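You operate a simulated robot arm through the tools that you are given. There is no shell and no other tool. Be economical: measure what you need, move in short steps, check, and stop when the job is done.

You are at the controls of a simulated robot arm. One attempt, no reset.

JOB
Arm the pink tent card's input and turn its gain till the meter reads GOOD.
Fine: press its phantom key in for the mic, use the tone for the reading and switch the tone off after; leave the other inputs alone.

Only the result counts: the job must be done as asked and must still hold three seconds after the hand-in. Knocking over, shifting, dropping, spilling or breaking anything else fails it.

ROBOT AND FRAMES
A 7-joint arm with a two-finger parallel gripper, fixed in place. Base frame: the origin is at the foot of the arm, x ahead of it, y to its left, z up. Lengths are in cm, angles in rad, forces in N, time in s.
With the tool pointing down near the work surface it reaches from about 18 to 70 cm from the base axis. Its first joint turns from -2.007 to 2.007 rad. Payload 3.91 kg.
The tool frame sits at the grasp point between the pads (the TCP): z along the fingers, y along the line on which they close. The tips reach 3 cm beyond it. The gripper opens to 11 cm. The fingers are 2 cm wide and 1 cm thick; the gripper's body (4.8 by 11.2 cm) begins 5.5 cm behind the TCP.
Orientation is told as [roll, pitch, yaw] about the base's x, y, z axes, in that order, counted from this pose: with the fingers straight down and closing along the base's y, the tool's x points along the base's -x, its y along +y and its z along -z.

CONTROLS
- The arm moves only by the tool arm_command. Its argument "plan" is a list of rows, each a list of 7 numbers: the shift along the tool's x, y, z in cm, then the turn, a rotation vector about the tool's x, y, z in rad, then the gripper command, from -1 (shut) to 1 (fully open), values between in proportion. In form: [[x, y, z, ax, ay, az, fingers], ...]. A call has 1 to 20 rows; each row is the pose to reach, as a shift and turn from the pose commanded when the call began, along the tool's axes at that moment. A row lasts 0.2 s, in which the tool goes at most 5 cm and 0.15 rad; a call with a longer step from one row to the next is refused whole, and so is a gripper value outside its range. Where a pose cannot be reached the arm comes as near as it can. A force on the tool above 40 N (or 10 N above the force at the start of the call, whichever is more), or a blocked arm, ends the call early, and 0.2 s more pass. The fingers move at their own pace (about 10.8 cm/s each) and stop on an object; they squeeze with about 40 N. The grip force told is the motor's: it shows also when the fingers shut on nothing. Time passes only in rows, and 0.2 s behind the last, so rows that repeat a pose let the fingers close. It gives the time, the measured TCP pose, the force on the tool (base axes), the opening and the grip force at its end, in the units of the frame above (readings bear some noise), with the torque about the TCP (base axes, N m) and any sound that the robot's microphone picked up, and new pictures: "pictures" is both (left out), scene, wrist or none.
- Cameras (640 x 400 px; columns grow to the right, rows downward): "scene" is fixed at [39.96, -65.05, 120.39]; the picture's right is [0.99, -0.17, 0.00], its down [-0.06, -0.35, -0.93] and it looks along [0.16, 0.92, -0.36] (base axes); focal length 359 px, centre (320, 200). "wrist" rides on the gripper at [7.2, 1.7, -10.3] in the tool frame; the picture's right is [-0.23, 0.97, 0.00], its down [-0.76, -0.18, -0.62] and it looks along [-0.61, -0.14, 0.78] (tool axes); focal length 222 px, centre (320, 200). There is no depth. A picture from a camera that has moved, and an enlarged one, comes with that camera's place and axes in the base frame and with its lens.
- slide_trunk(by): slides the trunk up (or, below 0, down) by that many cm; the arm rides with it, the base frame stays. It gives what a move gives, with no picture.
- zoom(camera, box): a new picture of the part [left, top, right, bottom] of that camera's present view, enlarged. No time passes.
- close_job(): hands the job in; it is judged then, once.

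Work in short steps. Places have to be worked out from the pictures, the camera data and where the tool is seen: move nearer, look again, correct. Check each grasp and each placing, and mend what went wrong. You have 120 turns and 200 pictures in all, those below and enlarged ones among them. Open the gripper and draw the arm clear of the work before you hand the job in, unless the task says otherwise; then end with one line.

The tools are called as a command line: name --pt "numbers of a row" for each row, then --argument value for the rest, lists and objects as JSON in quotes. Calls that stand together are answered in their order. arm_command: Moves the arm, as the interface text tells. Its arguments: {"type":"object","properties":{"plan":{"type":"array"},"pictures":{"type":"string","enum":["both","scene","wrist","none"]}},"required":["plan"]} The other tools are called the same way: slide_trunk (by) slides the trunk up or down; zoom (camera, box) takes an enlarged picture of a part of a camera's view; close_job () hands the job in.

At the start:

```text
time_s: 0.0
tcp_pos: [62.51, 18.45, 108.59]
tool_rot: [0.0, 0.001, -0.001]
wrist_force: [0.6, 0.4, -0.3]
moment: [0.0, -0.01, 0.0]
opening: 10.99
grasp_force: 0.1
trunk travel left (down, up): [-50.5, 48.5]
```

scene: 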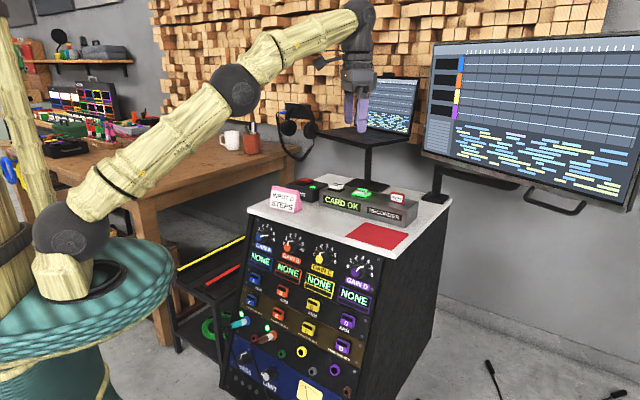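
wrist: 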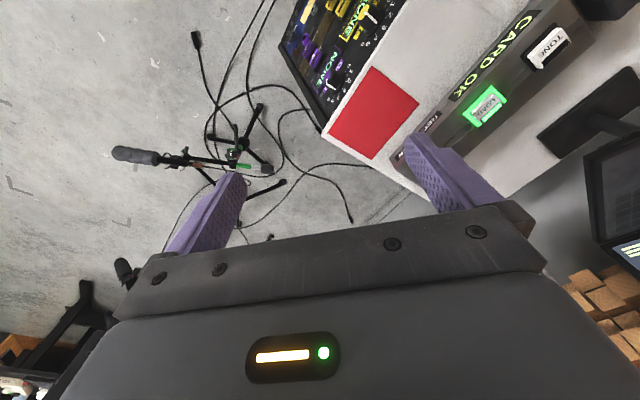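

I start by enlarging the scene view to read the panel and the tent card.

zoom --camera "scene" --box '[215, 170, 445, 314]'

zoom --camera "scene" --box '[260, 170, 420, 270]'

zoom --camera "scene" --box '[215, 280, 407, 400]'

```text
2.78 times, centred on (330, 242) of scene
camera zoom: at [39.96, -65.05, 120.39], right [0.99, -0.17, 0.0], down [-0.06, -0.35, -0.93], along [0.16, 0.92, -0.36], focal length 998 px, centre (292, 83)
```

zoom: 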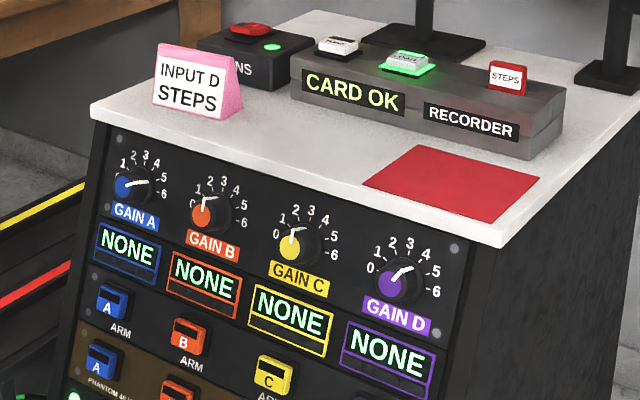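

```text
4.00 times, centred on (340, 220) of scene
camera zoom: at [39.96, -65.05, 120.39], right [0.99, -0.17, 0.0], down [-0.06, -0.35, -0.93], along [0.16, 0.92, -0.36], focal length 1438 px, centre (240, 120)
```

zoom: 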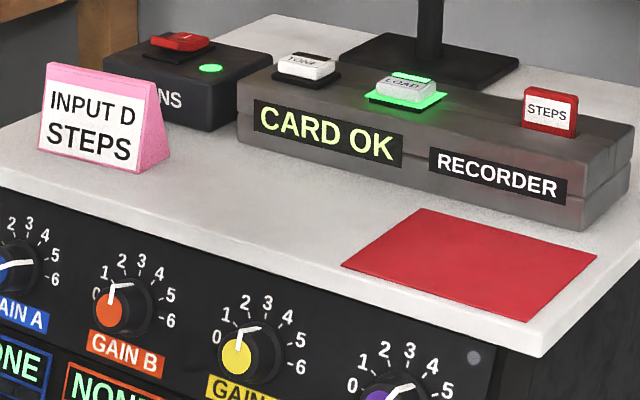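

```text
3.33 times, centred on (311, 340) of scene
camera zoom: at [39.96, -65.05, 120.39], right [0.99, -0.17, 0.0], down [-0.06, -0.35, -0.93], along [0.16, 0.92, -0.36], focal length 1198 px, centre (350, -267)
```

zoom: 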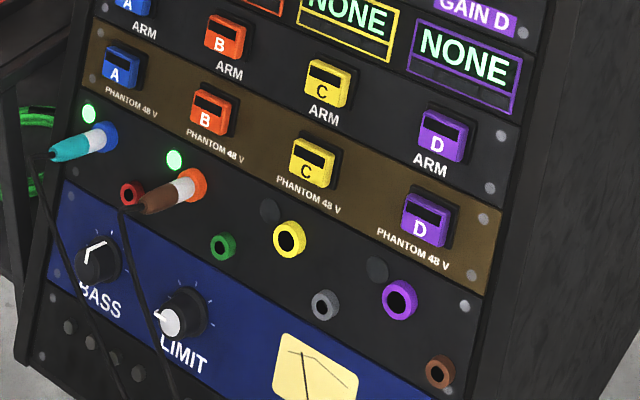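

The tent card says INPUT D. I estimate the panel faces the robot diagonally (normal about [-0.7, -0.7]), sloping outward at the bottom, with its top edge near z 68. I back off and yaw toward the panel to look.

arm_command --pt "2.8 -1.7 2.0 0 0 -0.098 1" --pt "5.6 -3.4 4 0 0 -0.196 1" --pt "8.4 -5.1 6 0 0 -0.294 1" --pt "11.2 -6.8 8 0 0 -0.392 1" --pt "14 -8.5 10 0 0 -0.49 1" --pt "16.8 -10.2 12 0 0 -0.588 1" --pt "19.6 -11.9 14 0 0 -0.686 1" --pt "22.4 -13.6 16 0 0 -0.785 1" --pictures "wrist"

```text
time_s: 1.8
tcp_pos: [40.1, 4.87, 92.76]
tool_rot: [0.0, -0.002, 0.786]
wrist_force: [0.7, -0.2, 0.2]
moment: [-0.03, -0.01, -0.01]
opening: 10.98
grasp_force: 0.0
trunk travel left (down, up): [-50.5, 48.5]
camera wrist: at [33.8, 0.89, 102.98], right [-0.53, 0.85, 0.0], down [0.66, 0.41, 0.62], along [0.53, 0.33, -0.78], focal length 222 px, centre (320, 200)
```

wrist: 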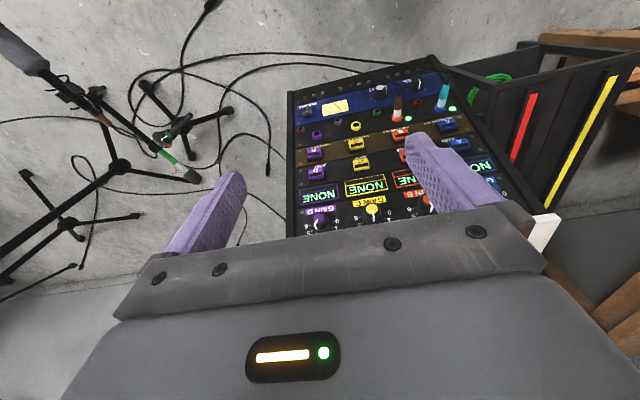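

The view is good though upside-down. Next I tilt the tool toward the panel and lower it to measure it.

arm_command --pt "0 0 2 0 -0.14 0 1" --pt "0 0 4 0 -0.28 0 1" --pt "0 0 6 0 -0.42 0 1" --pt "0 0 8 0 -0.56 0 1" --pt "0 0 10 0 -0.7 0 1" --pt "0 0 12 0 -0.84 0 1" --pt "0 0 14 0 -0.98 0 1" --pt "0 0 16 0 -1.1 0 1" --pictures "both"

```text
time_s: 3.6
tcp_pos: [44.05, 5.27, 74.77]
tool_rot: [0.109, -1.11, 0.715]
wrist_force: [1.6, -5.6, 3.6]
moment: [-0.01, 0.19, 0.4]
opening: 11.0
grasp_force: 0.0
out of reach, approached as far as the arm can: row 5, 6, 7, 8
trunk travel left (down, up): [-50.5, 48.5]
camera wrist: at [34.21, -2.64, 72.94], right [-0.63, 0.73, 0.25], down [0.01, -0.31, 0.95], along [0.78, 0.6, 0.19], focal length 222 px, centre (320, 200)
```

scene: 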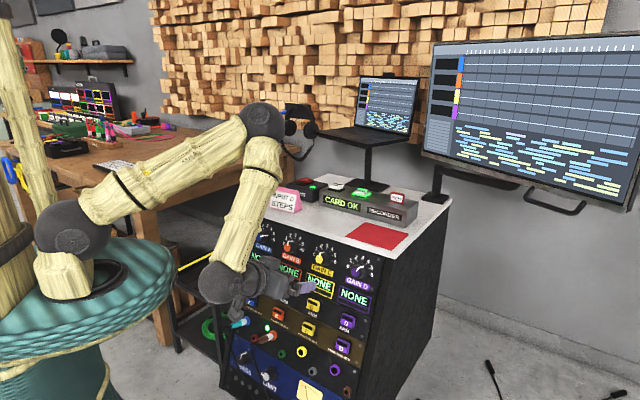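
wrist: 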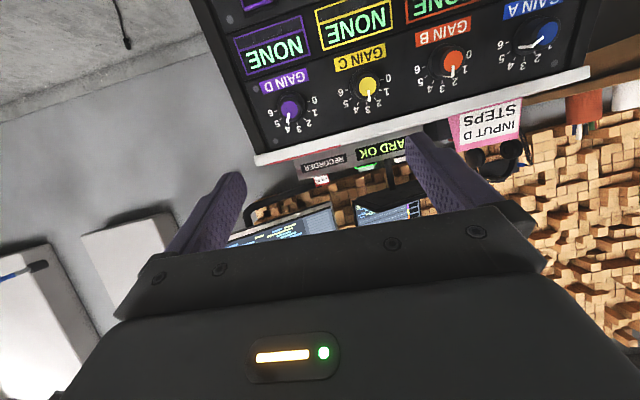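

Gain D knob triangulates to about (67.7, 22.1, 63.6), with the slab at z≈70.5. This pose is near the wrist limit, so I lower the trunk to ease the forward-pointing reach.

slide_trunk --by -20

zoom --camera "wrist" --box '[160, 0, 640, 300]'

```text
time_s: 5.8
tcp_pos: [44.42, 3.01, 55.63]
tool_rot: [0.001, -1.1, 0.785]
wrist_force: [0.0, 0.4, 0.2]
moment: [0.01, -0.04, 0.01]
opening: 11.01
grasp_force: 0.0
trunk travel left (down, up): [-30.5, 68.5]
```

```text
1.33 times, centred on (400, 150) of wrist
camera zoom: at [34.39, -4.57, 53.8], right [-0.62, 0.76, 0.2], down [-0.02, -0.27, 0.96], along [0.79, 0.59, 0.19], focal length 296 px, centre (213, 267)
```

zoom: 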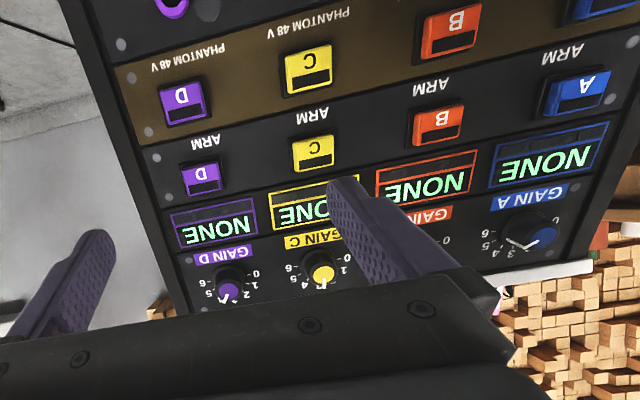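

Triangulated (cm): phantom D ≈ (61.0, 15.9, 42.6), arm D ≈ (62.8, 17.9, 49.9), gain D ≈ (66.2, 21.2, 63.6); the panel slope is about 20°. I shut the fingers, square up to the panel and stand off about 4 cm ahead of phantom D.

arm_command --pt "0.6 -0.5 3.5 0 -0.03 0 -1" --pt "1.2 -1.0 7 0 -0.06 0 -1" --pt "1.8 -1.5 10.5 0 -0.09 0 -1" --pt "2.4 -2.1 14 0 -0.12 0 -1" --pt "3 -2.6 17.5 0 -0.12 0 -1" --pt "3 -2.6 17.5 0 -0.12 0 -1"

```text
time_s: 7.2
tcp_pos: [56.28, 11.36, 44.86]
tool_rot: [0.004, -1.221, 0.784]
wrist_force: [0.1, 0.1, -0.3]
moment: [0.01, 0.04, -0.06]
opening: 0.01
grasp_force: 37.1
trunk travel left (down, up): [-30.5, 68.5]
camera wrist: at [46.49, 3.86, 41.67], right [-0.63, 0.74, 0.21], down [-0.1, -0.36, 0.93], along [0.77, 0.57, 0.3], focal length 222 px, centre (320, 200)
```

scene: 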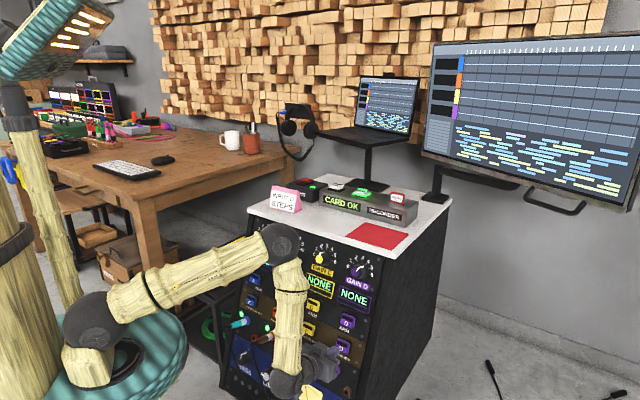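
wrist: 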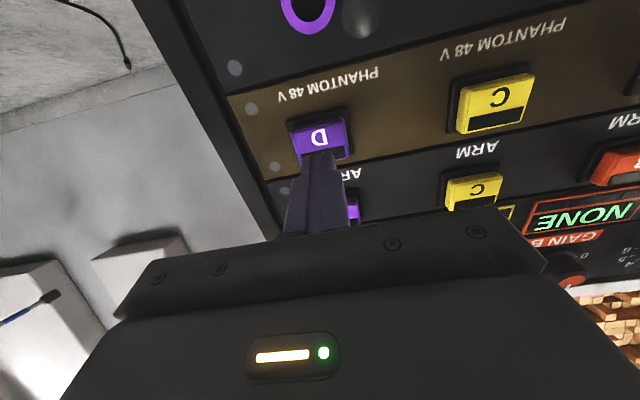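

The key's image position matches my estimate to within half a centimetre, so I advance slowly along the tool axis onto phantom D.

arm_command --pt "0 0 1 0 0 0 -1" --pt "0 0 2 0 0 0 -1" --pt "0 0 2.8 0 0 0 -1" --pt "0 0 3.4 0 0 0 -1" --pt "0 0 3.8 0 0 0 -1" --pictures "wrist"

```text
time_s: 8.4
tcp_pos: [58.67, 13.66, 43.77]
tool_rot: [0.001, -1.218, 0.782]
wrist_force: [-21.2, -15.2, 10.5]
moment: [0.07, -0.18, 0.16]
opening: 0.0
grasp_force: 37.9
trunk travel left (down, up): [-30.5, 68.5]
heard: click
camera wrist: at [48.84, 6.22, 40.47], right [-0.63, 0.74, 0.21], down [-0.1, -0.35, 0.93], along [0.77, 0.57, 0.3], focal length 222 px, centre (320, 200)
```

wrist: 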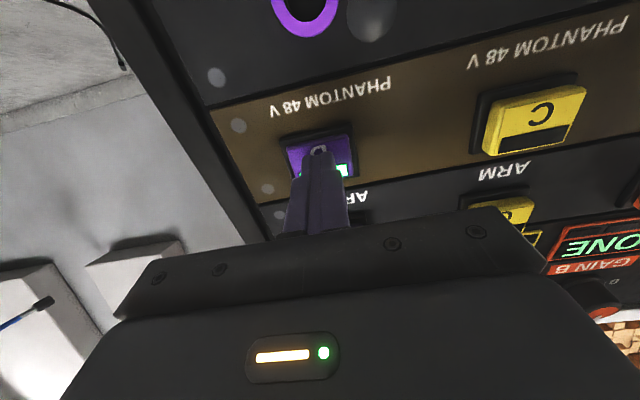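

It clicked and the key's bar lit green. I back off straight and look.

arm_command --pt "0 0 -1 0 0 0 -1" --pt "0 0 -2.5 0 0 0 -1" --pt "0 0 -4.5 0 0 0 -1" --pictures "wrist"

```text
time_s: 9.2
tcp_pos: [55.85, 10.83, 45.2]
tool_rot: [0.005, -1.22, 0.784]
wrist_force: [-0.1, 1.0, -0.5]
moment: [-0.04, 0.0, 0.0]
opening: 0.0
grasp_force: 37.2
trunk travel left (down, up): [-30.5, 68.5]
camera wrist: at [46.05, 3.47, 41.92], right [-0.63, 0.74, 0.21], down [-0.1, -0.36, 0.93], along [0.77, 0.57, 0.3], focal length 222 px, centre (320, 200)
```

wrist: 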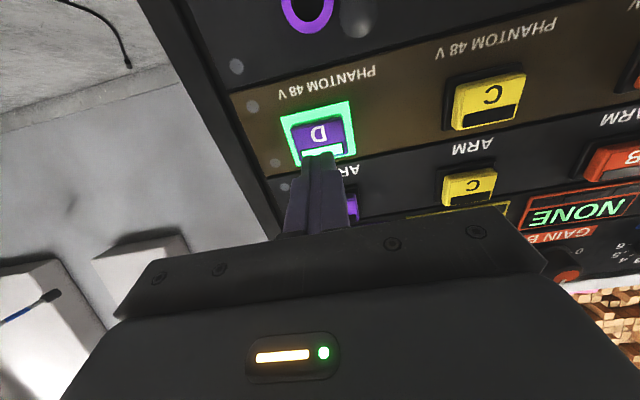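

Phantom D stays lit green. Arm D lies 7.8 cm up the panel, so I shift there at the same standoff.

arm_command --pt "-2.6 0 0 0 0 0 -1" --pt "-5.2 0 0 0 0 0 -1" --pt "-7.8 0.1 0 0 0 0 -1" --pt "-7.8 0.1 0 0 0 0 -1" --pictures "wrist"

```text
time_s: 10.2
tcp_pos: [57.54, 12.84, 52.46]
tool_rot: [0.003, -1.221, 0.785]
wrist_force: [-0.9, -0.7, 0.0]
moment: [0.01, 0.02, 0.0]
opening: 0.0
grasp_force: 37.6
trunk travel left (down, up): [-30.5, 68.5]
camera wrist: at [47.8, 5.39, 49.27], right [-0.63, 0.74, 0.21], down [-0.1, -0.36, 0.93], along [0.77, 0.57, 0.3], focal length 222 px, centre (320, 200)
```

wrist: 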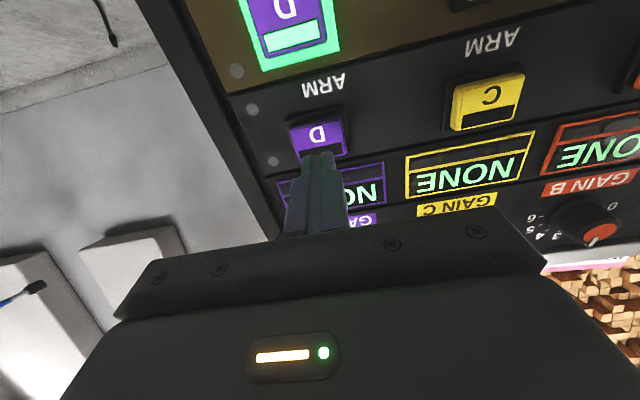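

The alignment looks the same as for phantom, so I press arm D.

arm_command --pt "0 0 1 0 0 0 -1" --pt "0 0 2 0 0 0 -1" --pt "0 0 3 0 0 0 -1" --pt "0 0 3.8 0 0 0 -1" --pt "0 0 4.4 0 0 0 -1" --pictures "none"

```text
time_s: 11.4
tcp_pos: [60.36, 15.49, 51.18]
tool_rot: [0.003, -1.22, 0.779]
wrist_force: [-23.3, -15.7, 12.3]
moment: [0.23, -0.04, 0.11]
opening: 0.02
grasp_force: 37.3
trunk travel left (down, up): [-30.5, 68.5]
heard: click
```

A click was heard. I back away and check.

arm_command --pt "0 0 -1 0 0 0 -1" --pt "0 0 -3 0 0 0 -1" --pt "0 0 -6 0 0 0 -1" --pt "0 0 -10 0 0 0 0" --pictures "wrist"

```text
time_s: 12.4
tcp_pos: [53.79, 9.01, 54.66]
tool_rot: [0.001, -1.223, 0.784]
wrist_force: [-0.2, 0.7, -0.6]
moment: [0.01, -0.01, 0.01]
opening: 5.52
grasp_force: 0.2
trunk travel left (down, up): [-30.5, 68.5]
camera wrist: at [44.13, 1.65, 51.24], right [-0.63, 0.74, 0.21], down [-0.1, -0.36, 0.93], along [0.77, 0.57, 0.3], focal length 222 px, centre (320, 200)
```

wrist: 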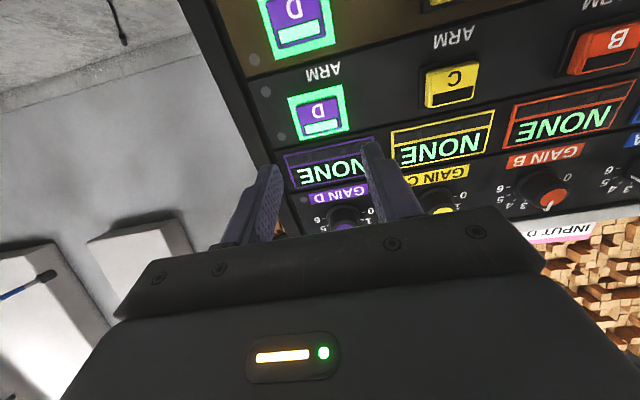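

Arm D and phantom D are both lit. The TONE key sits on the recorder at roughly (68, 58, 76), quite far out, so I raise the trunk before reaching over the top.

slide_trunk --by 45

zoom --camera "scene" --box '[0, 0, 640, 400]'

zoom --camera "wrist" --box '[0, 0, 640, 400]'

```text
refused: 45 is not a number from -40 to 40
```

```text
1.00 times, centred on (320, 200) of scene (not enlarged: the box is as wide or as high as the picture)
camera zoom: at [39.96, -65.05, 120.39], right [0.99, -0.17, 0.0], down [-0.06, -0.35, -0.93], along [0.16, 0.92, -0.36], focal length 359 px, centre (320, 200)
```

zoom: 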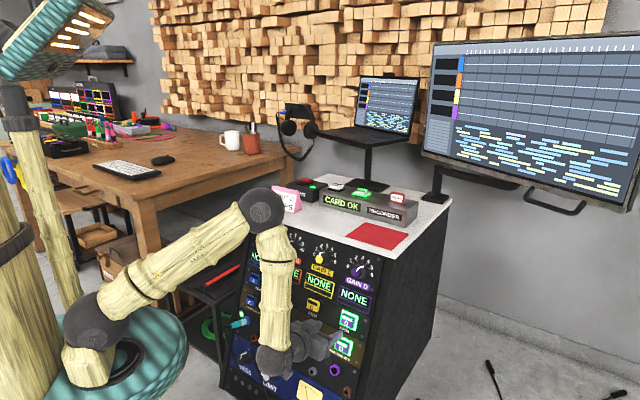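

```text
1.00 times, centred on (320, 200) of wrist (not enlarged: the box is as wide or as high as the picture)
camera zoom: at [44.13, 1.65, 51.24], right [-0.63, 0.74, 0.21], down [-0.1, -0.36, 0.93], along [0.77, 0.57, 0.3], focal length 222 px, centre (320, 200)
```

zoom: 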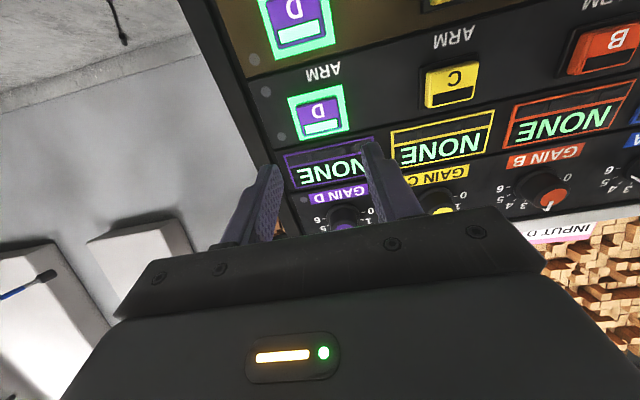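

The limit is 40 per slide, and the elbow is well short of the cabinet, so I slide up 40.

slide_trunk --by 40

```text
time_s: 16.2
tcp_pos: [54.04, 8.98, 94.53]
tool_rot: [0.004, -1.22, 0.783]
wrist_force: [0.1, 0.2, -0.2]
moment: [-0.02, 0.01, 0.05]
opening: 5.5
grasp_force: 0.1
trunk travel left (down, up): [-70.5, 28.5]
```

Next I move over the slab in front of the recorder at z≈95, pitching down and shutting the fingers, to view TONE.

arm_command --pt "-1 3.1 2.5 0 0.065 0 -1" --pt "-2 6.2 5 0 0.13 0 -1" --pt "-3 9.3 7.5 0 0.195 0 -1" --pt "-4 12.4 10 0 0.26 0 -1" --pt "-5 15.5 12.5 0 0.325 0 -1" --pt "-6 18.6 15.2 0 0.39 0 -1" --pt "-7 21.7 17.8 0 0.455 0 -1" --pt "-8 24.7 20.4 0 0.52 0 -1"

```text
time_s: 18.0
tcp_pos: [51.98, 42.24, 95.11]
tool_rot: [-0.003, -0.701, 0.79]
wrist_force: [0.3, 0.6, -0.3]
moment: [0.03, -0.05, -0.03]
opening: 0.0
grasp_force: 37.9
trunk travel left (down, up): [-70.5, 28.5]
camera wrist: at [42.1, 34.7, 98.3], right [-0.57, 0.81, 0.15], down [0.25, 0.0, 0.97], along [0.78, 0.59, -0.21], focal length 222 px, centre (320, 200)
```

scene: 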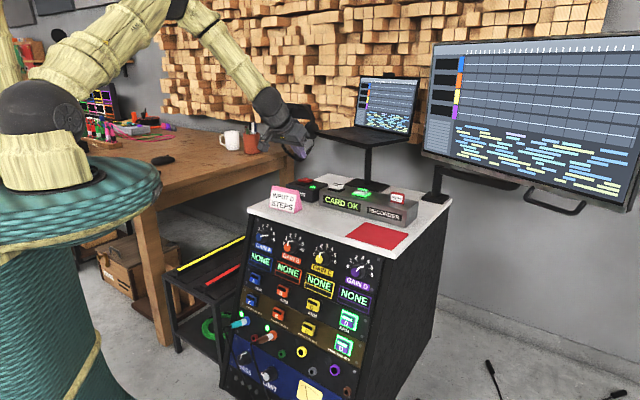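
wrist: 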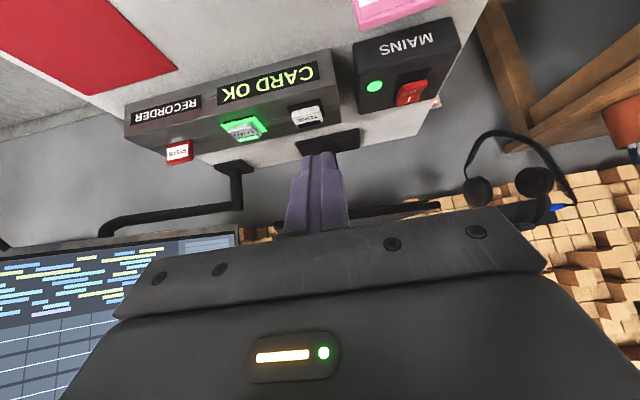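

Now TONE triangulates cleanly to (66.6, 53.0, 78.6). I move the closed fingertip to hover about 3 cm above it.

arm_command --pt "-1.2 -0.6 3.8 0 0 0 -1" --pt "-2.4 -1.1 7.6 0 0 0 -1" --pt "-3.6 -1.6 11.4 0 0 0 -1" --pt "-4.8 -2.2 15.2 0 0 0 -1" --pt "-5.9 -2.7 18.9 0 0 0 -1"

```text
time_s: 19.2
tcp_pos: [65.73, 51.91, 84.18]
tool_rot: [-0.002, -0.7, 0.785]
wrist_force: [1.0, -0.5, -0.1]
moment: [0.0, 0.03, 0.07]
opening: 0.0
grasp_force: 37.5
trunk travel left (down, up): [-70.5, 28.5]
camera wrist: at [55.98, 44.5, 87.41], right [-0.57, 0.81, 0.15], down [0.25, 0.0, 0.97], along [0.78, 0.58, -0.21], focal length 222 px, centre (320, 200)
```

scene: 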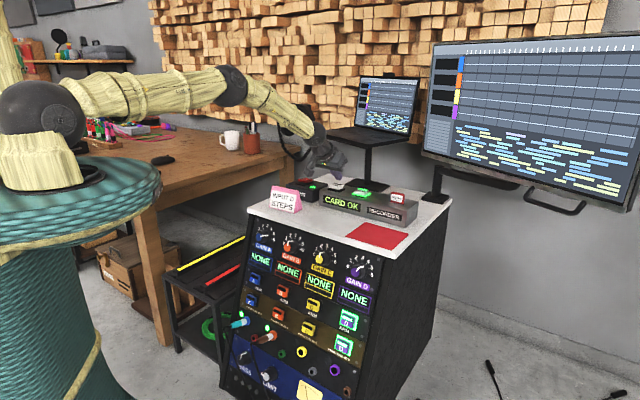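
wrist: 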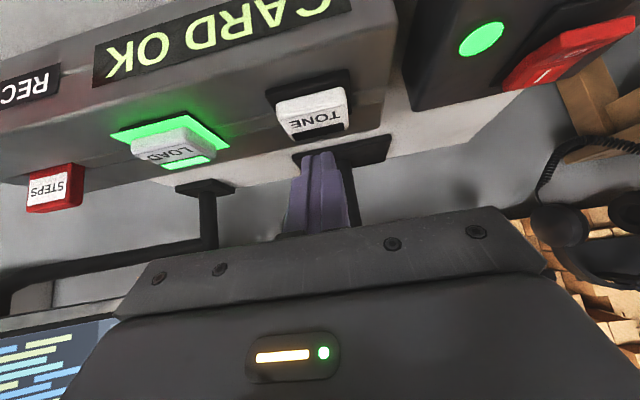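

The hover is right over TONE: re-measured at (66.6, 52.8, 78.6), with the fingertip 2.6 cm above. I press straight down in small steps.

arm_command --pt "0.77 0 0.92 0 0 0 -1" --pt "1.29 0 1.53 0 0 0 -1" --pt "1.68 0 1.99 0 0 0 -1" --pt "1.94 0 2.29 0 0 0 -1" --pt "2.13 0 2.52 0 0 0 -1" --pictures "wrist"

```text
time_s: 20.4
tcp_pos: [65.6, 52.02, 81.88]
tool_rot: [-0.002, -0.712, 0.786]
wrist_force: [-0.9, -2.1, 30.6]
moment: [0.15, -0.2, 0.07]
opening: 0.03
grasp_force: 37.7
trunk travel left (down, up): [-70.5, 28.5]
heard: click
camera wrist: at [55.79, 44.49, 84.89], right [-0.57, 0.81, 0.15], down [0.24, -0.01, 0.97], along [0.79, 0.59, -0.19], focal length 222 px, centre (320, 200)
```

wrist: 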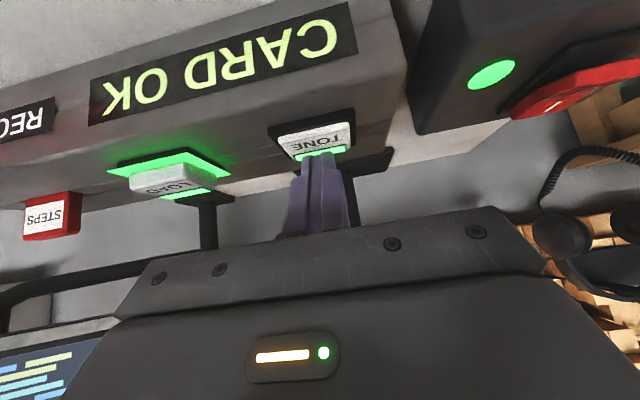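

Click heard. I lift straight off to 4 cm and check the lamp and the meter.

arm_command --pt "-0.8 0 -0.95 0 0 0 -1" --pt "-2.13 0 -2.52 0 0 0 -1" --pt "-4 0 -4.8 0 0 0 -1" --pictures "wrist"

zoom --camera "scene" --box '[240, 175, 420, 288]'

```text
time_s: 21.2
tcp_pos: [65.37, 51.96, 87.01]
tool_rot: [0.0, -0.696, 0.785]
wrist_force: [-0.1, 0.9, 0.9]
moment: [-0.05, -0.03, -0.01]
opening: 0.01
grasp_force: 37.7
trunk travel left (down, up): [-70.5, 28.5]
camera wrist: at [55.6, 44.4, 90.38], right [-0.57, 0.81, 0.15], down [0.26, 0.0, 0.97], along [0.78, 0.59, -0.21], focal length 222 px, centre (320, 200)
```

wrist: 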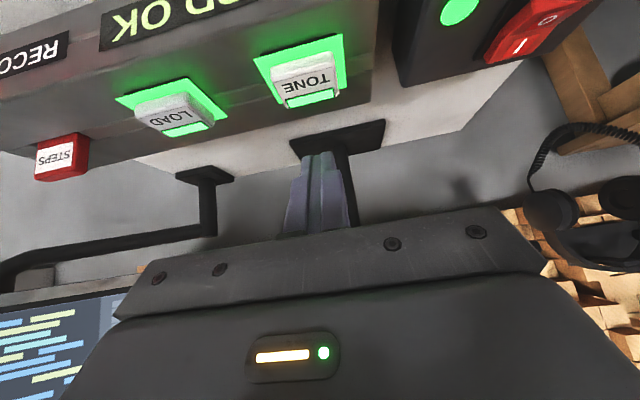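

```text
3.54 times, centred on (330, 232) of scene
camera zoom: at [39.96, -65.05, 120.39], right [0.99, -0.17, 0.0], down [-0.06, -0.35, -0.93], along [0.16, 0.92, -0.36], focal length 1272 px, centre (285, 88)
```

zoom: 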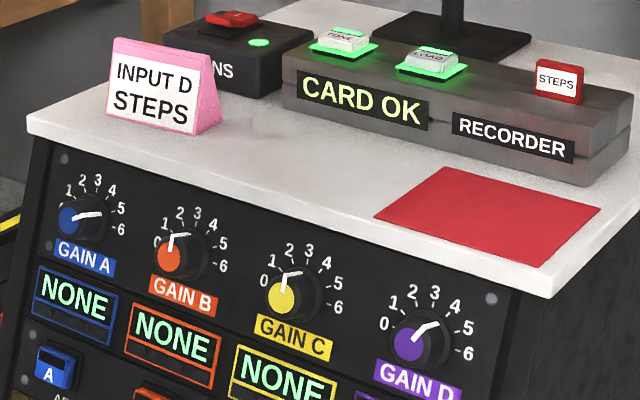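

TONE is lit. Now I read meter D.

zoom --camera "scene" --box '[300, 235, 396, 295]'

```text
6.67 times, centred on (348, 265) of scene
camera zoom: at [39.96, -65.05, 120.39], right [0.99, -0.17, 0.0], down [-0.06, -0.35, -0.93], along [0.16, 0.92, -0.36], focal length 2396 px, centre (133, -233)
```

zoom: 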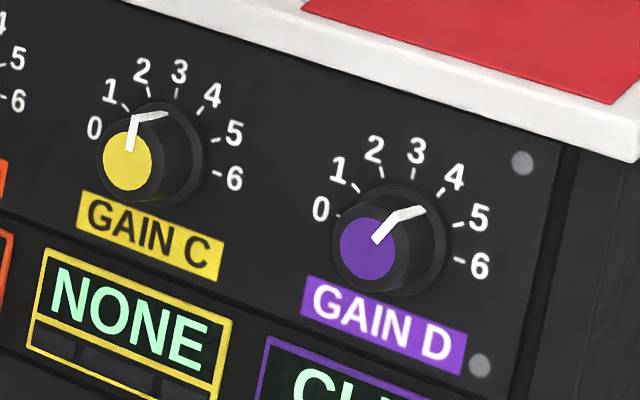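

Meter D shows CLIP, so the gain (now about 4) must come down. I retrace away from the recorder, swing to the front of gain D at height, then lower the trunk.

arm_command --pt "1.5 0.5 -3.4 0 0 0 -1" --pt "3 1 -6.7 0 0 0 -1" --pt "4.5 1.5 -10 0 0 0 -1" --pt "6 2 -13.4 0 0 0 -1" --pt "7.4 2.5 -16.7 0 0 0 -1" --pt "8.8 -0.6 -17.8 0 -0.065 0 -1" --pt "10.1 -3.7 -19 0 -0.13 0 -1" --pt "11.5 -6.8 -20.1 0 -0.195 0 -1" --pt "12.9 -10 -21.2 0 -0.26 0 -1" --pt "14.2 -13.1 -22.3 0 -0.325 0 -1" --pt "15.6 -16.2 -23.5 0 -0.39 0 -1" --pt "17 -19.3 -24.6 0 -0.455 0 -1" --pt "18.3 -22.4 -25.7 0 -0.52 0 0.3" --pictures "none"

slide_trunk --by -28

zoom --camera "wrist" --box '[0, 0, 640, 400]'

zoom --camera "scene" --box '[240, 200, 432, 320]'

```text
time_s: 24.0
tcp_pos: [59.84, 14.26, 95.14]
tool_rot: [0.003, -1.223, 0.785]
wrist_force: [-0.6, -0.1, -0.1]
moment: [0.02, 0.01, 0.05]
opening: 7.19
grasp_force: 0.0
trunk travel left (down, up): [-70.5, 28.5]
```

```text
time_s: 26.8
tcp_pos: [59.67, 14.41, 67.08]
tool_rot: [0.004, -1.22, 0.782]
wrist_force: [1.1, 0.0, -0.2]
moment: [0.01, 0.02, 0.0]
opening: 7.16
grasp_force: 0.1
trunk travel left (down, up): [-42.5, 56.5]
```

```text
1.00 times, centred on (320, 200) of wrist (not enlarged: the box is as wide or as high as the picture)
camera zoom: at [50.0, 6.99, 63.86], right [-0.63, 0.74, 0.21], down [-0.1, -0.36, 0.93], along [0.77, 0.57, 0.3], focal length 222 px, centre (320, 200)
```

zoom: 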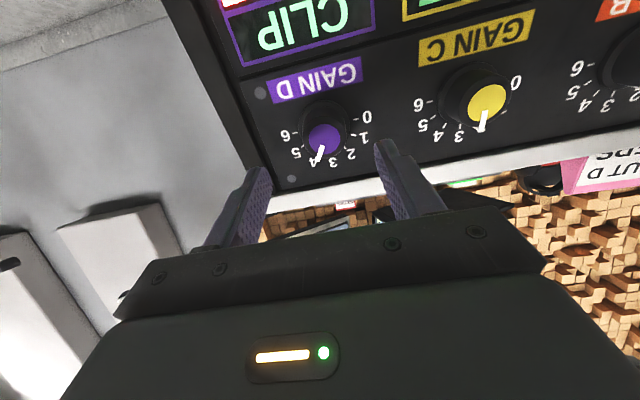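

```text
3.33 times, centred on (336, 260) of scene
camera zoom: at [39.96, -65.05, 120.39], right [0.99, -0.17, 0.0], down [-0.06, -0.35, -0.93], along [0.16, 0.92, -0.36], focal length 1198 px, centre (267, 0)
```

zoom: 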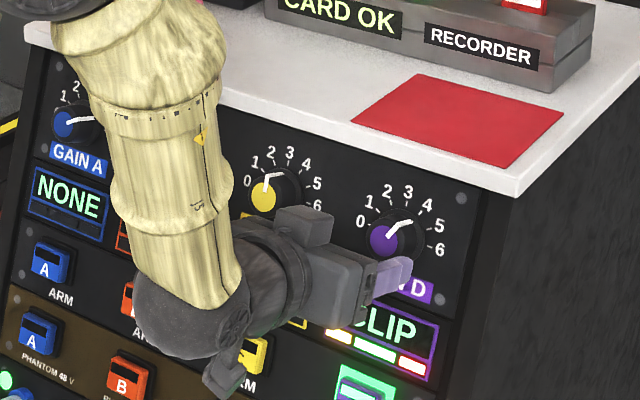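

The knob face sits at (64.8, 20.0, 64.7), i.e. offset (-0.3, +0.3, 8.0) in the tool frame. I advance so the pads straddle it by about 2 cm, then close gently.

arm_command --pt "-0.32 0.3 2 0 0 0 0.3" --pt "-0.32 0.3 4 0 0 0 0.3" --pt "-0.32 0.3 5.5 0 0 0 0.3" --pt "-0.32 0.3 7 0 0 0 0.3" --pt "-0.32 0.3 7 0 0 0 0.3"

```text
time_s: 28.0
tcp_pos: [64.33, 19.38, 65.04]
tool_rot: [0.002, -1.22, 0.784]
wrist_force: [0.1, -0.2, -0.1]
moment: [0.0, -0.03, -0.01]
opening: 7.16
grasp_force: 0.1
trunk travel left (down, up): [-42.5, 56.5]
camera wrist: at [54.49, 11.91, 61.75], right [-0.63, 0.74, 0.21], down [-0.1, -0.36, 0.93], along [0.77, 0.57, 0.3], focal length 222 px, centre (320, 200)
```

scene: 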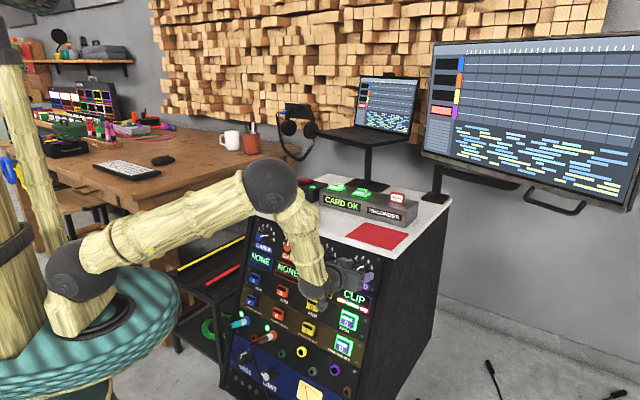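
wrist: 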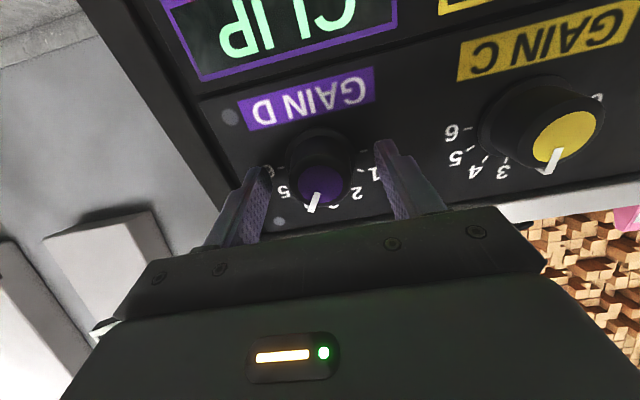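

The knob is centred between the pads and the meter is visible. I close on it.

arm_command --pt "0 0 0 0 0 0 0" --pt "0 0 0 0 0 0 -0.3" --pt "0 0 0 0 0 0 -0.3" --pictures "wrist"

```text
time_s: 28.8
tcp_pos: [64.3, 19.44, 65.05]
tool_rot: [0.003, -1.22, 0.784]
wrist_force: [-1.7, 2.2, -0.2]
moment: [-0.02, -0.28, -0.56]
opening: 3.96
grasp_force: 45.0
trunk travel left (down, up): [-42.5, 56.5]
camera wrist: at [54.46, 11.92, 61.75], right [-0.63, 0.74, 0.21], down [-0.1, -0.36, 0.93], along [0.77, 0.57, 0.3], focal length 222 px, centre (320, 200)
```

wrist: 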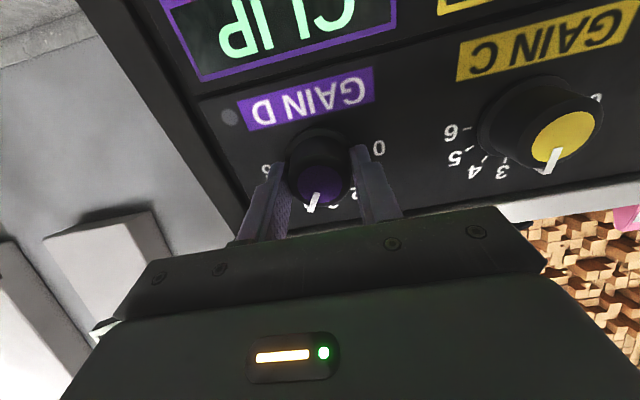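

Gripped at 3.96 cm with little side force. I turn counterclockwise by 0.3 rad.

arm_command --pt "0 0 0 0 0 -0.1 -0.3" --pt "0 0 0 0 0 -0.2 -0.3" --pt "0 0 0 0 0 -0.3 -0.3" --pt "0 0 0 0 0 -0.3 -0.3" --pictures "wrist"

```text
time_s: 29.8
tcp_pos: [64.27, 19.32, 65.08]
tool_rot: [-0.681, -1.113, 1.522]
wrist_force: [-5.8, 1.6, -0.1]
moment: [0.0, -0.42, -0.85]
opening: 3.99
grasp_force: 45.1
trunk travel left (down, up): [-42.5, 56.5]
camera wrist: at [55.99, 10.31, 61.58], right [-0.72, 0.69, -0.07], down [-0.26, -0.19, 0.95], along [0.64, 0.7, 0.32], focal length 222 px, centre (320, 200)
```

wrist: 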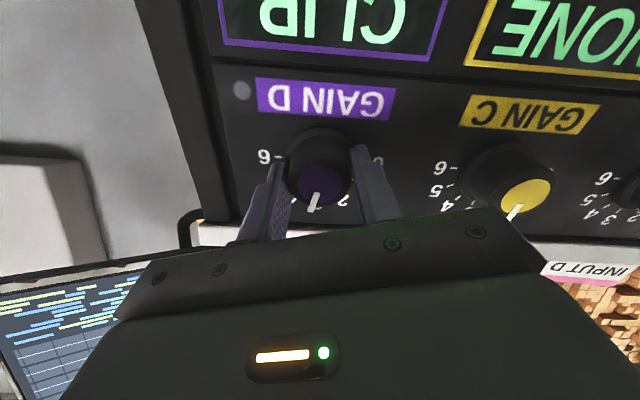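

The knob follows the grip and the meter still shows CLIP, so I continue another 0.3.

arm_command --pt "0 0 0 0 0 -0.1 -0.3" --pt "0 0 0 0 0 -0.2 -0.3" --pt "0 0 0 0 0 -0.3 -0.3" --pt "0 0 0 0 0 -0.3 -0.3" --pictures "wrist"

```text
time_s: 30.8
tcp_pos: [64.19, 19.43, 64.94]
tool_rot: [-0.995, -0.887, 1.892]
wrist_force: [-11.3, -1.1, -1.6]
moment: [-0.45, -0.19, -1.26]
opening: 3.99
grasp_force: 44.9
trunk travel left (down, up): [-42.5, 56.5]
camera wrist: at [57.63, 8.91, 62.05], right [-0.75, 0.57, -0.34], down [-0.44, -0.04, 0.9], along [0.5, 0.82, 0.28], focal length 222 px, centre (320, 200)
```

wrist: 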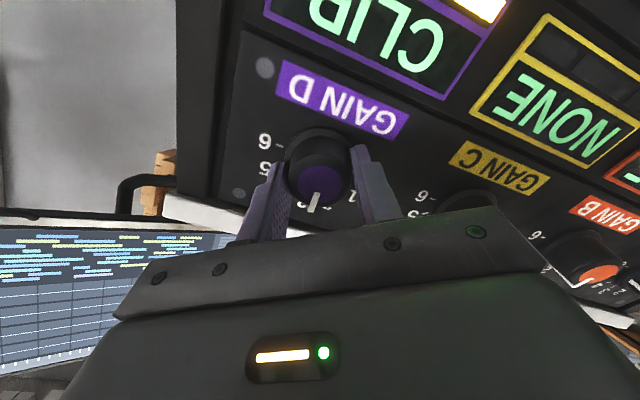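

It still reads CLIP with the gain nearing 3, and the side force is modest. I continue by 0.2.

arm_command --pt "0 0 0 0 0 -0.1 -0.3" --pt "0 0 0 0 0 -0.2 -0.3" --pt "0 0 0 0 0 -0.2 -0.3" --pictures "wrist"

```text
time_s: 31.6
tcp_pos: [64.3, 19.33, 64.99]
tool_rot: [-1.1, -0.713, 2.037]
wrist_force: [-11.8, -1.9, -3.4]
moment: [-0.11, -0.48, -1.2]
opening: 4.01
grasp_force: 44.6
trunk travel left (down, up): [-42.5, 56.5]
camera wrist: at [58.73, 8.14, 62.67], right [-0.73, 0.46, -0.51], down [-0.55, 0.04, 0.83], along [0.41, 0.89, 0.22], focal length 222 px, centre (320, 200)
```

wrist: 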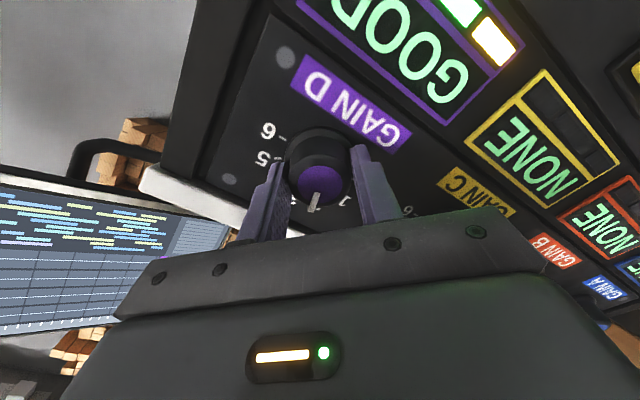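

Meter reads GOOD. I add a small 0.08 rad so it isn't sitting on the edge, and check it stays GOOD.

arm_command --pt "0 0 0 0 0 -0.08 -0.3" --pt "0 0 0 0 0 -0.08 -0.3" --pictures "wrist"

```text
time_s: 32.2
tcp_pos: [64.22, 19.33, 65.0]
tool_rot: [-1.128, -0.643, 2.081]
wrist_force: [-14.5, -3.4, -3.0]
moment: [-0.15, -0.42, -1.14]
opening: 4.0
grasp_force: 44.8
trunk travel left (down, up): [-42.5, 56.5]
camera wrist: at [59.16, 7.88, 62.98], right [-0.71, 0.41, -0.57], down [-0.6, 0.07, 0.8], along [0.37, 0.91, 0.2], focal length 222 px, centre (320, 200)
```

wrist: 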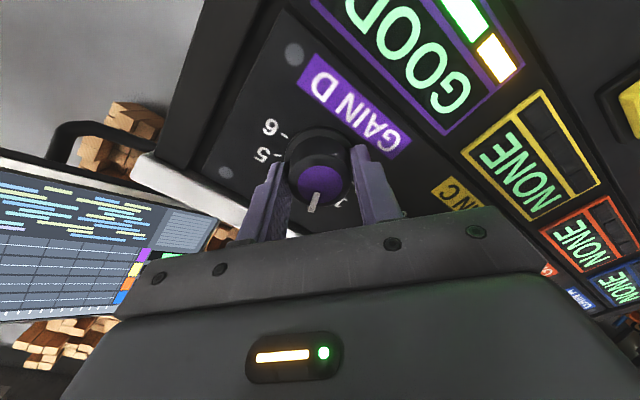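

Still GOOD. I release and retract straight out.

arm_command --pt "0 0 0 0 0 0 0.2" --pt "0 0 0 0 0 0 0.2" --pt "0 0 -2 0 0 0 0.2" --pt "0 0 -5 0 0 0 0.2" --pt "0 0 -8 0 0 0 0.2" --pictures "wrist"

```text
time_s: 33.4
tcp_pos: [58.96, 14.02, 67.82]
tool_rot: [-1.126, -0.642, 2.08]
wrist_force: [-0.2, -0.5, 0.9]
moment: [0.04, 0.0, 0.02]
opening: 6.62
grasp_force: 0.1
trunk travel left (down, up): [-42.5, 56.5]
camera wrist: at [53.83, 2.57, 65.76], right [-0.71, 0.42, -0.57], down [-0.6, 0.07, 0.8], along [0.37, 0.91, 0.2], focal length 222 px, centre (320, 200)
```

wrist: 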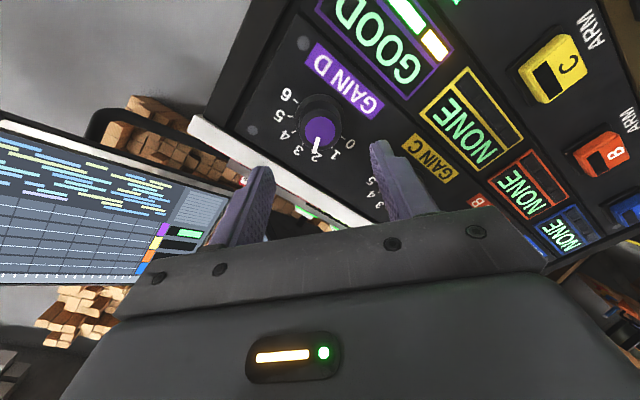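

GOOD holds after release, at gain ≈2.2. I untwist the wrist, then raise the trunk 28 back to the TONE approach height.

arm_command --pt "0 0 -0.5 0 0 0.13 -1" --pt "0 0 -0.5 0 0 0.26 -1" --pt "0 0 -0.5 0 0 0.39 -1" --pt "0 0 -0.5 0 0 0.52 -1" --pt "0 0 -0.5 0 0 0.65 -1" --pt "0 0 -0.5 0 0 0.77 -1" --pt "0 0 -0.5 0 0 0.88 -1" --pictures "none"

slide_trunk --by 28

```text
time_s: 35.0
tcp_pos: [58.73, 13.72, 67.92]
tool_rot: [0.007, -1.22, 0.779]
wrist_force: [0.7, 0.2, 0.5]
moment: [-0.02, 0.03, 0.0]
opening: 0.0
grasp_force: 37.8
trunk travel left (down, up): [-42.5, 56.5]
```

```text
time_s: 37.9
tcp_pos: [58.73, 13.8, 95.95]
tool_rot: [0.005, -1.219, 0.784]
wrist_force: [-0.1, 0.2, -0.4]
moment: [-0.01, 0.01, 0.01]
opening: 0.0
grasp_force: 37.7
trunk travel left (down, up): [-70.5, 28.5]
```

Next I swing back over the slab to the previous viewing point at (52, 42, 95).

arm_command --pt "-0.55 3.1 1.84 0 0.065 0 -1" --pt "-1.1 6.2 3.7 0 0.13 0 -1" --pt "-1.65 9.3 5.5 0 0.195 0 -1" --pt "-2.2 12.4 7.35 0 0.26 0 -1" --pt "-2.75 15.5 9.2 0 0.325 0 -1" --pt "-3.3 18.6 11 0 0.39 0 -1" --pt "-3.85 21.7 12.9 0 0.455 0 -1" --pt "-4.4 24.8 14.7 0 0.52 0 -1" --pictures "none"

```text
time_s: 39.7
tcp_pos: [51.8, 42.19, 95.13]
tool_rot: [-0.001, -0.701, 0.784]
wrist_force: [-0.8, 0.3, -0.3]
moment: [0.01, 0.0, -0.03]
opening: 0.0
grasp_force: 37.9
trunk travel left (down, up): [-70.5, 28.5]
```

I repeat the same approach to the hover over TONE.

arm_command --pt "-1.2 -0.6 3.8 0 0 0 -1" --pt "-2.4 -1.1 7.6 0 0 0 -1" --pt "-3.6 -1.6 11.4 0 0 0 -1" --pt "-4.8 -2.2 15.2 0 0 0 -1" --pt "-5.9 -2.7 18.9 0 0 0 -1" --pictures "wrist"

zoom --camera "scene" --box '[240, 175, 420, 288]'

```text
time_s: 40.9
tcp_pos: [65.7, 52.06, 84.22]
tool_rot: [0.0, -0.699, 0.786]
wrist_force: [0.0, -0.2, -0.1]
moment: [-0.05, 0.0, 0.01]
opening: 0.04
grasp_force: 37.4
trunk travel left (down, up): [-70.5, 28.5]
camera wrist: at [55.86, 44.63, 87.5], right [-0.57, 0.81, 0.15], down [0.26, 0.0, 0.97], along [0.78, 0.59, -0.21], focal length 222 px, centre (320, 200)
```

wrist: 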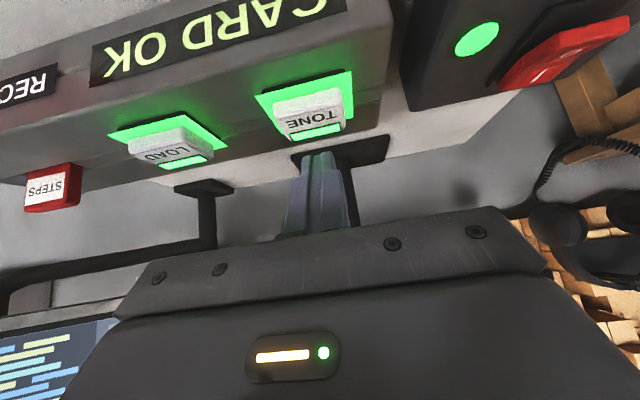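

```text
3.54 times, centred on (330, 232) of scene
camera zoom: at [39.96, -65.05, 120.39], right [0.99, -0.17, 0.0], down [-0.06, -0.35, -0.93], along [0.16, 0.92, -0.36], focal length 1272 px, centre (285, 88)
```

zoom: 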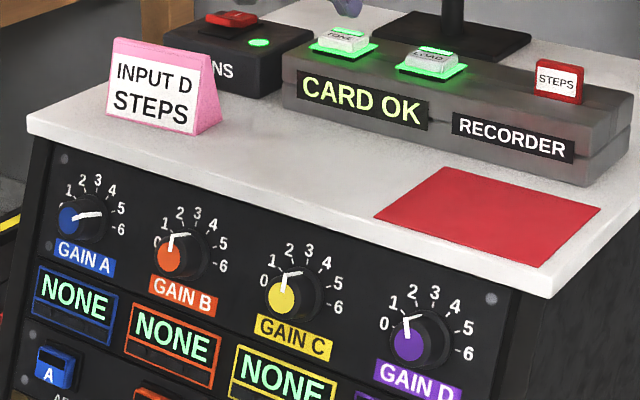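

Same hover as before, so I press TONE off with the same motion.

arm_command --pt "0.77 0 0.92 0 0 0 -1" --pt "1.29 0 1.53 0 0 0 -1" --pt "1.68 0 1.99 0 0 0 -1" --pt "1.94 0 2.29 0 0 0 -1" --pt "2.13 0 2.52 0 0 0 -1" --pictures "none"

arm_command --pt "-0.8 0 -0.95 0 0 0 -1" --pt "-2.13 0 -2.52 0 0 0 -1" --pt "-4 0 -4.8 0 0 0 -1" --pictures "wrist"

```text
time_s: 42.1
tcp_pos: [65.68, 51.99, 81.85]
tool_rot: [0.0, -0.712, 0.785]
wrist_force: [0.6, -1.1, 28.3]
moment: [0.23, -0.23, 0.08]
opening: 0.0
grasp_force: 37.8
trunk travel left (down, up): [-70.5, 28.5]
heard: click
```

```text
time_s: 42.9
tcp_pos: [65.52, 51.79, 87.2]
tool_rot: [0.001, -0.697, 0.787]
wrist_force: [0.2, -1.1, -0.4]
moment: [0.02, 0.02, -0.01]
opening: 0.02
grasp_force: 37.4
trunk travel left (down, up): [-70.5, 28.5]
camera wrist: at [55.68, 44.46, 90.47], right [-0.57, 0.81, 0.15], down [0.26, 0.0, 0.97], along [0.78, 0.59, -0.21], focal length 222 px, centre (320, 200)
```

wrist: 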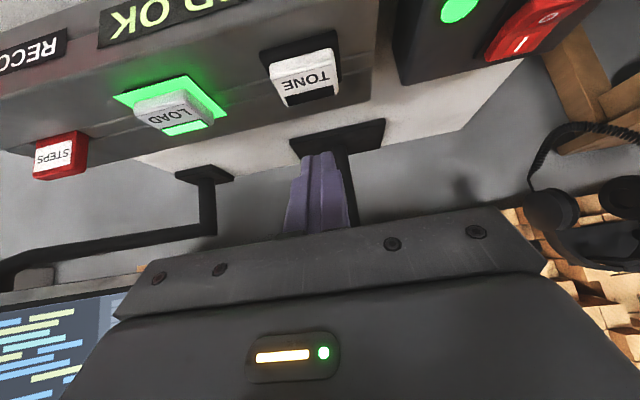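

TONE is off. I draw the arm back and up, open the gripper, and take a final look.

arm_command --pt "1.5 0.5 -3.4 0 0 0 -1" --pt "3 1 -6.7 0 0 0 -1" --pt "4.5 1.5 -10 0 0 0 -1" --pt "6 2 -13.4 0 0 0 -1" --pt "7.4 1.5 -17 0 0 0 0" --pt "7.4 1.5 -20.5 0 0 0 1" --pt "7.4 1.5 -24 0 0 0 1" --pt "7.4 1.5 -24 0 0 0 1" --pictures "scene"

zoom --camera "scene" --box '[220, 170, 460, 370]'

```text
time_s: 44.7
tcp_pos: [49.69, 38.14, 101.0]
tool_rot: [0.004, -0.7, 0.785]
wrist_force: [-0.1, -0.1, 0.0]
moment: [-0.03, 0.01, -0.03]
opening: 11.0
grasp_force: 0.0
trunk travel left (down, up): [-70.5, 28.5]
```

scene: 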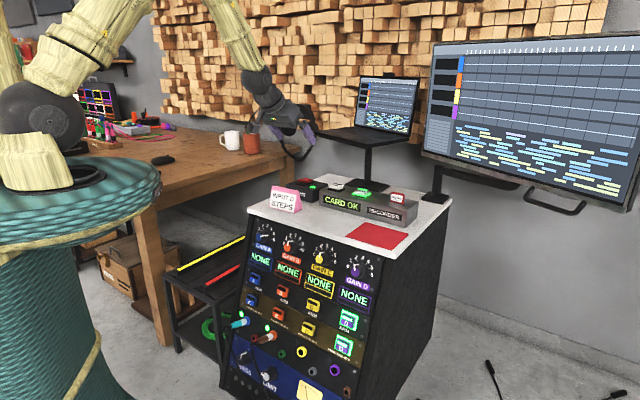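

```text
2.00 times, centred on (340, 270) of scene
camera zoom: at [39.96, -65.05, 120.39], right [0.99, -0.17, 0.0], down [-0.06, -0.35, -0.93], along [0.16, 0.92, -0.36], focal length 719 px, centre (280, 60)
```

zoom: 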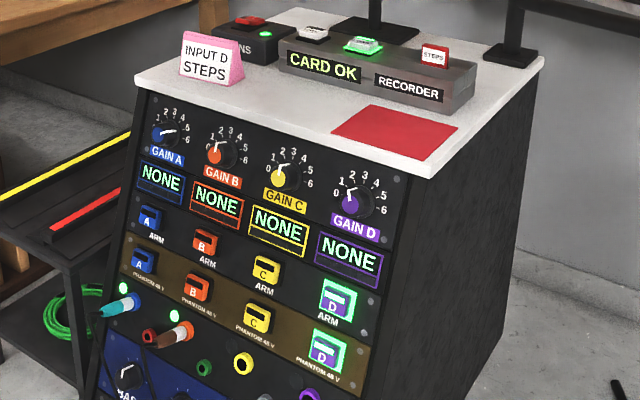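

Arm D and phantom D are lit, gain D is where the meter read GOOD, TONE is off, and nothing else has changed. The arm is clear, so I hand in.

close_job

```text
The job is handed in.
```

Input D, the one named on the pink tent card, is armed with its phantom key in; its gain is about 2.2, where the meter read GOOD with the tone on, and the tone is now off, so the meter shows NONE; the other inputs were not touched.
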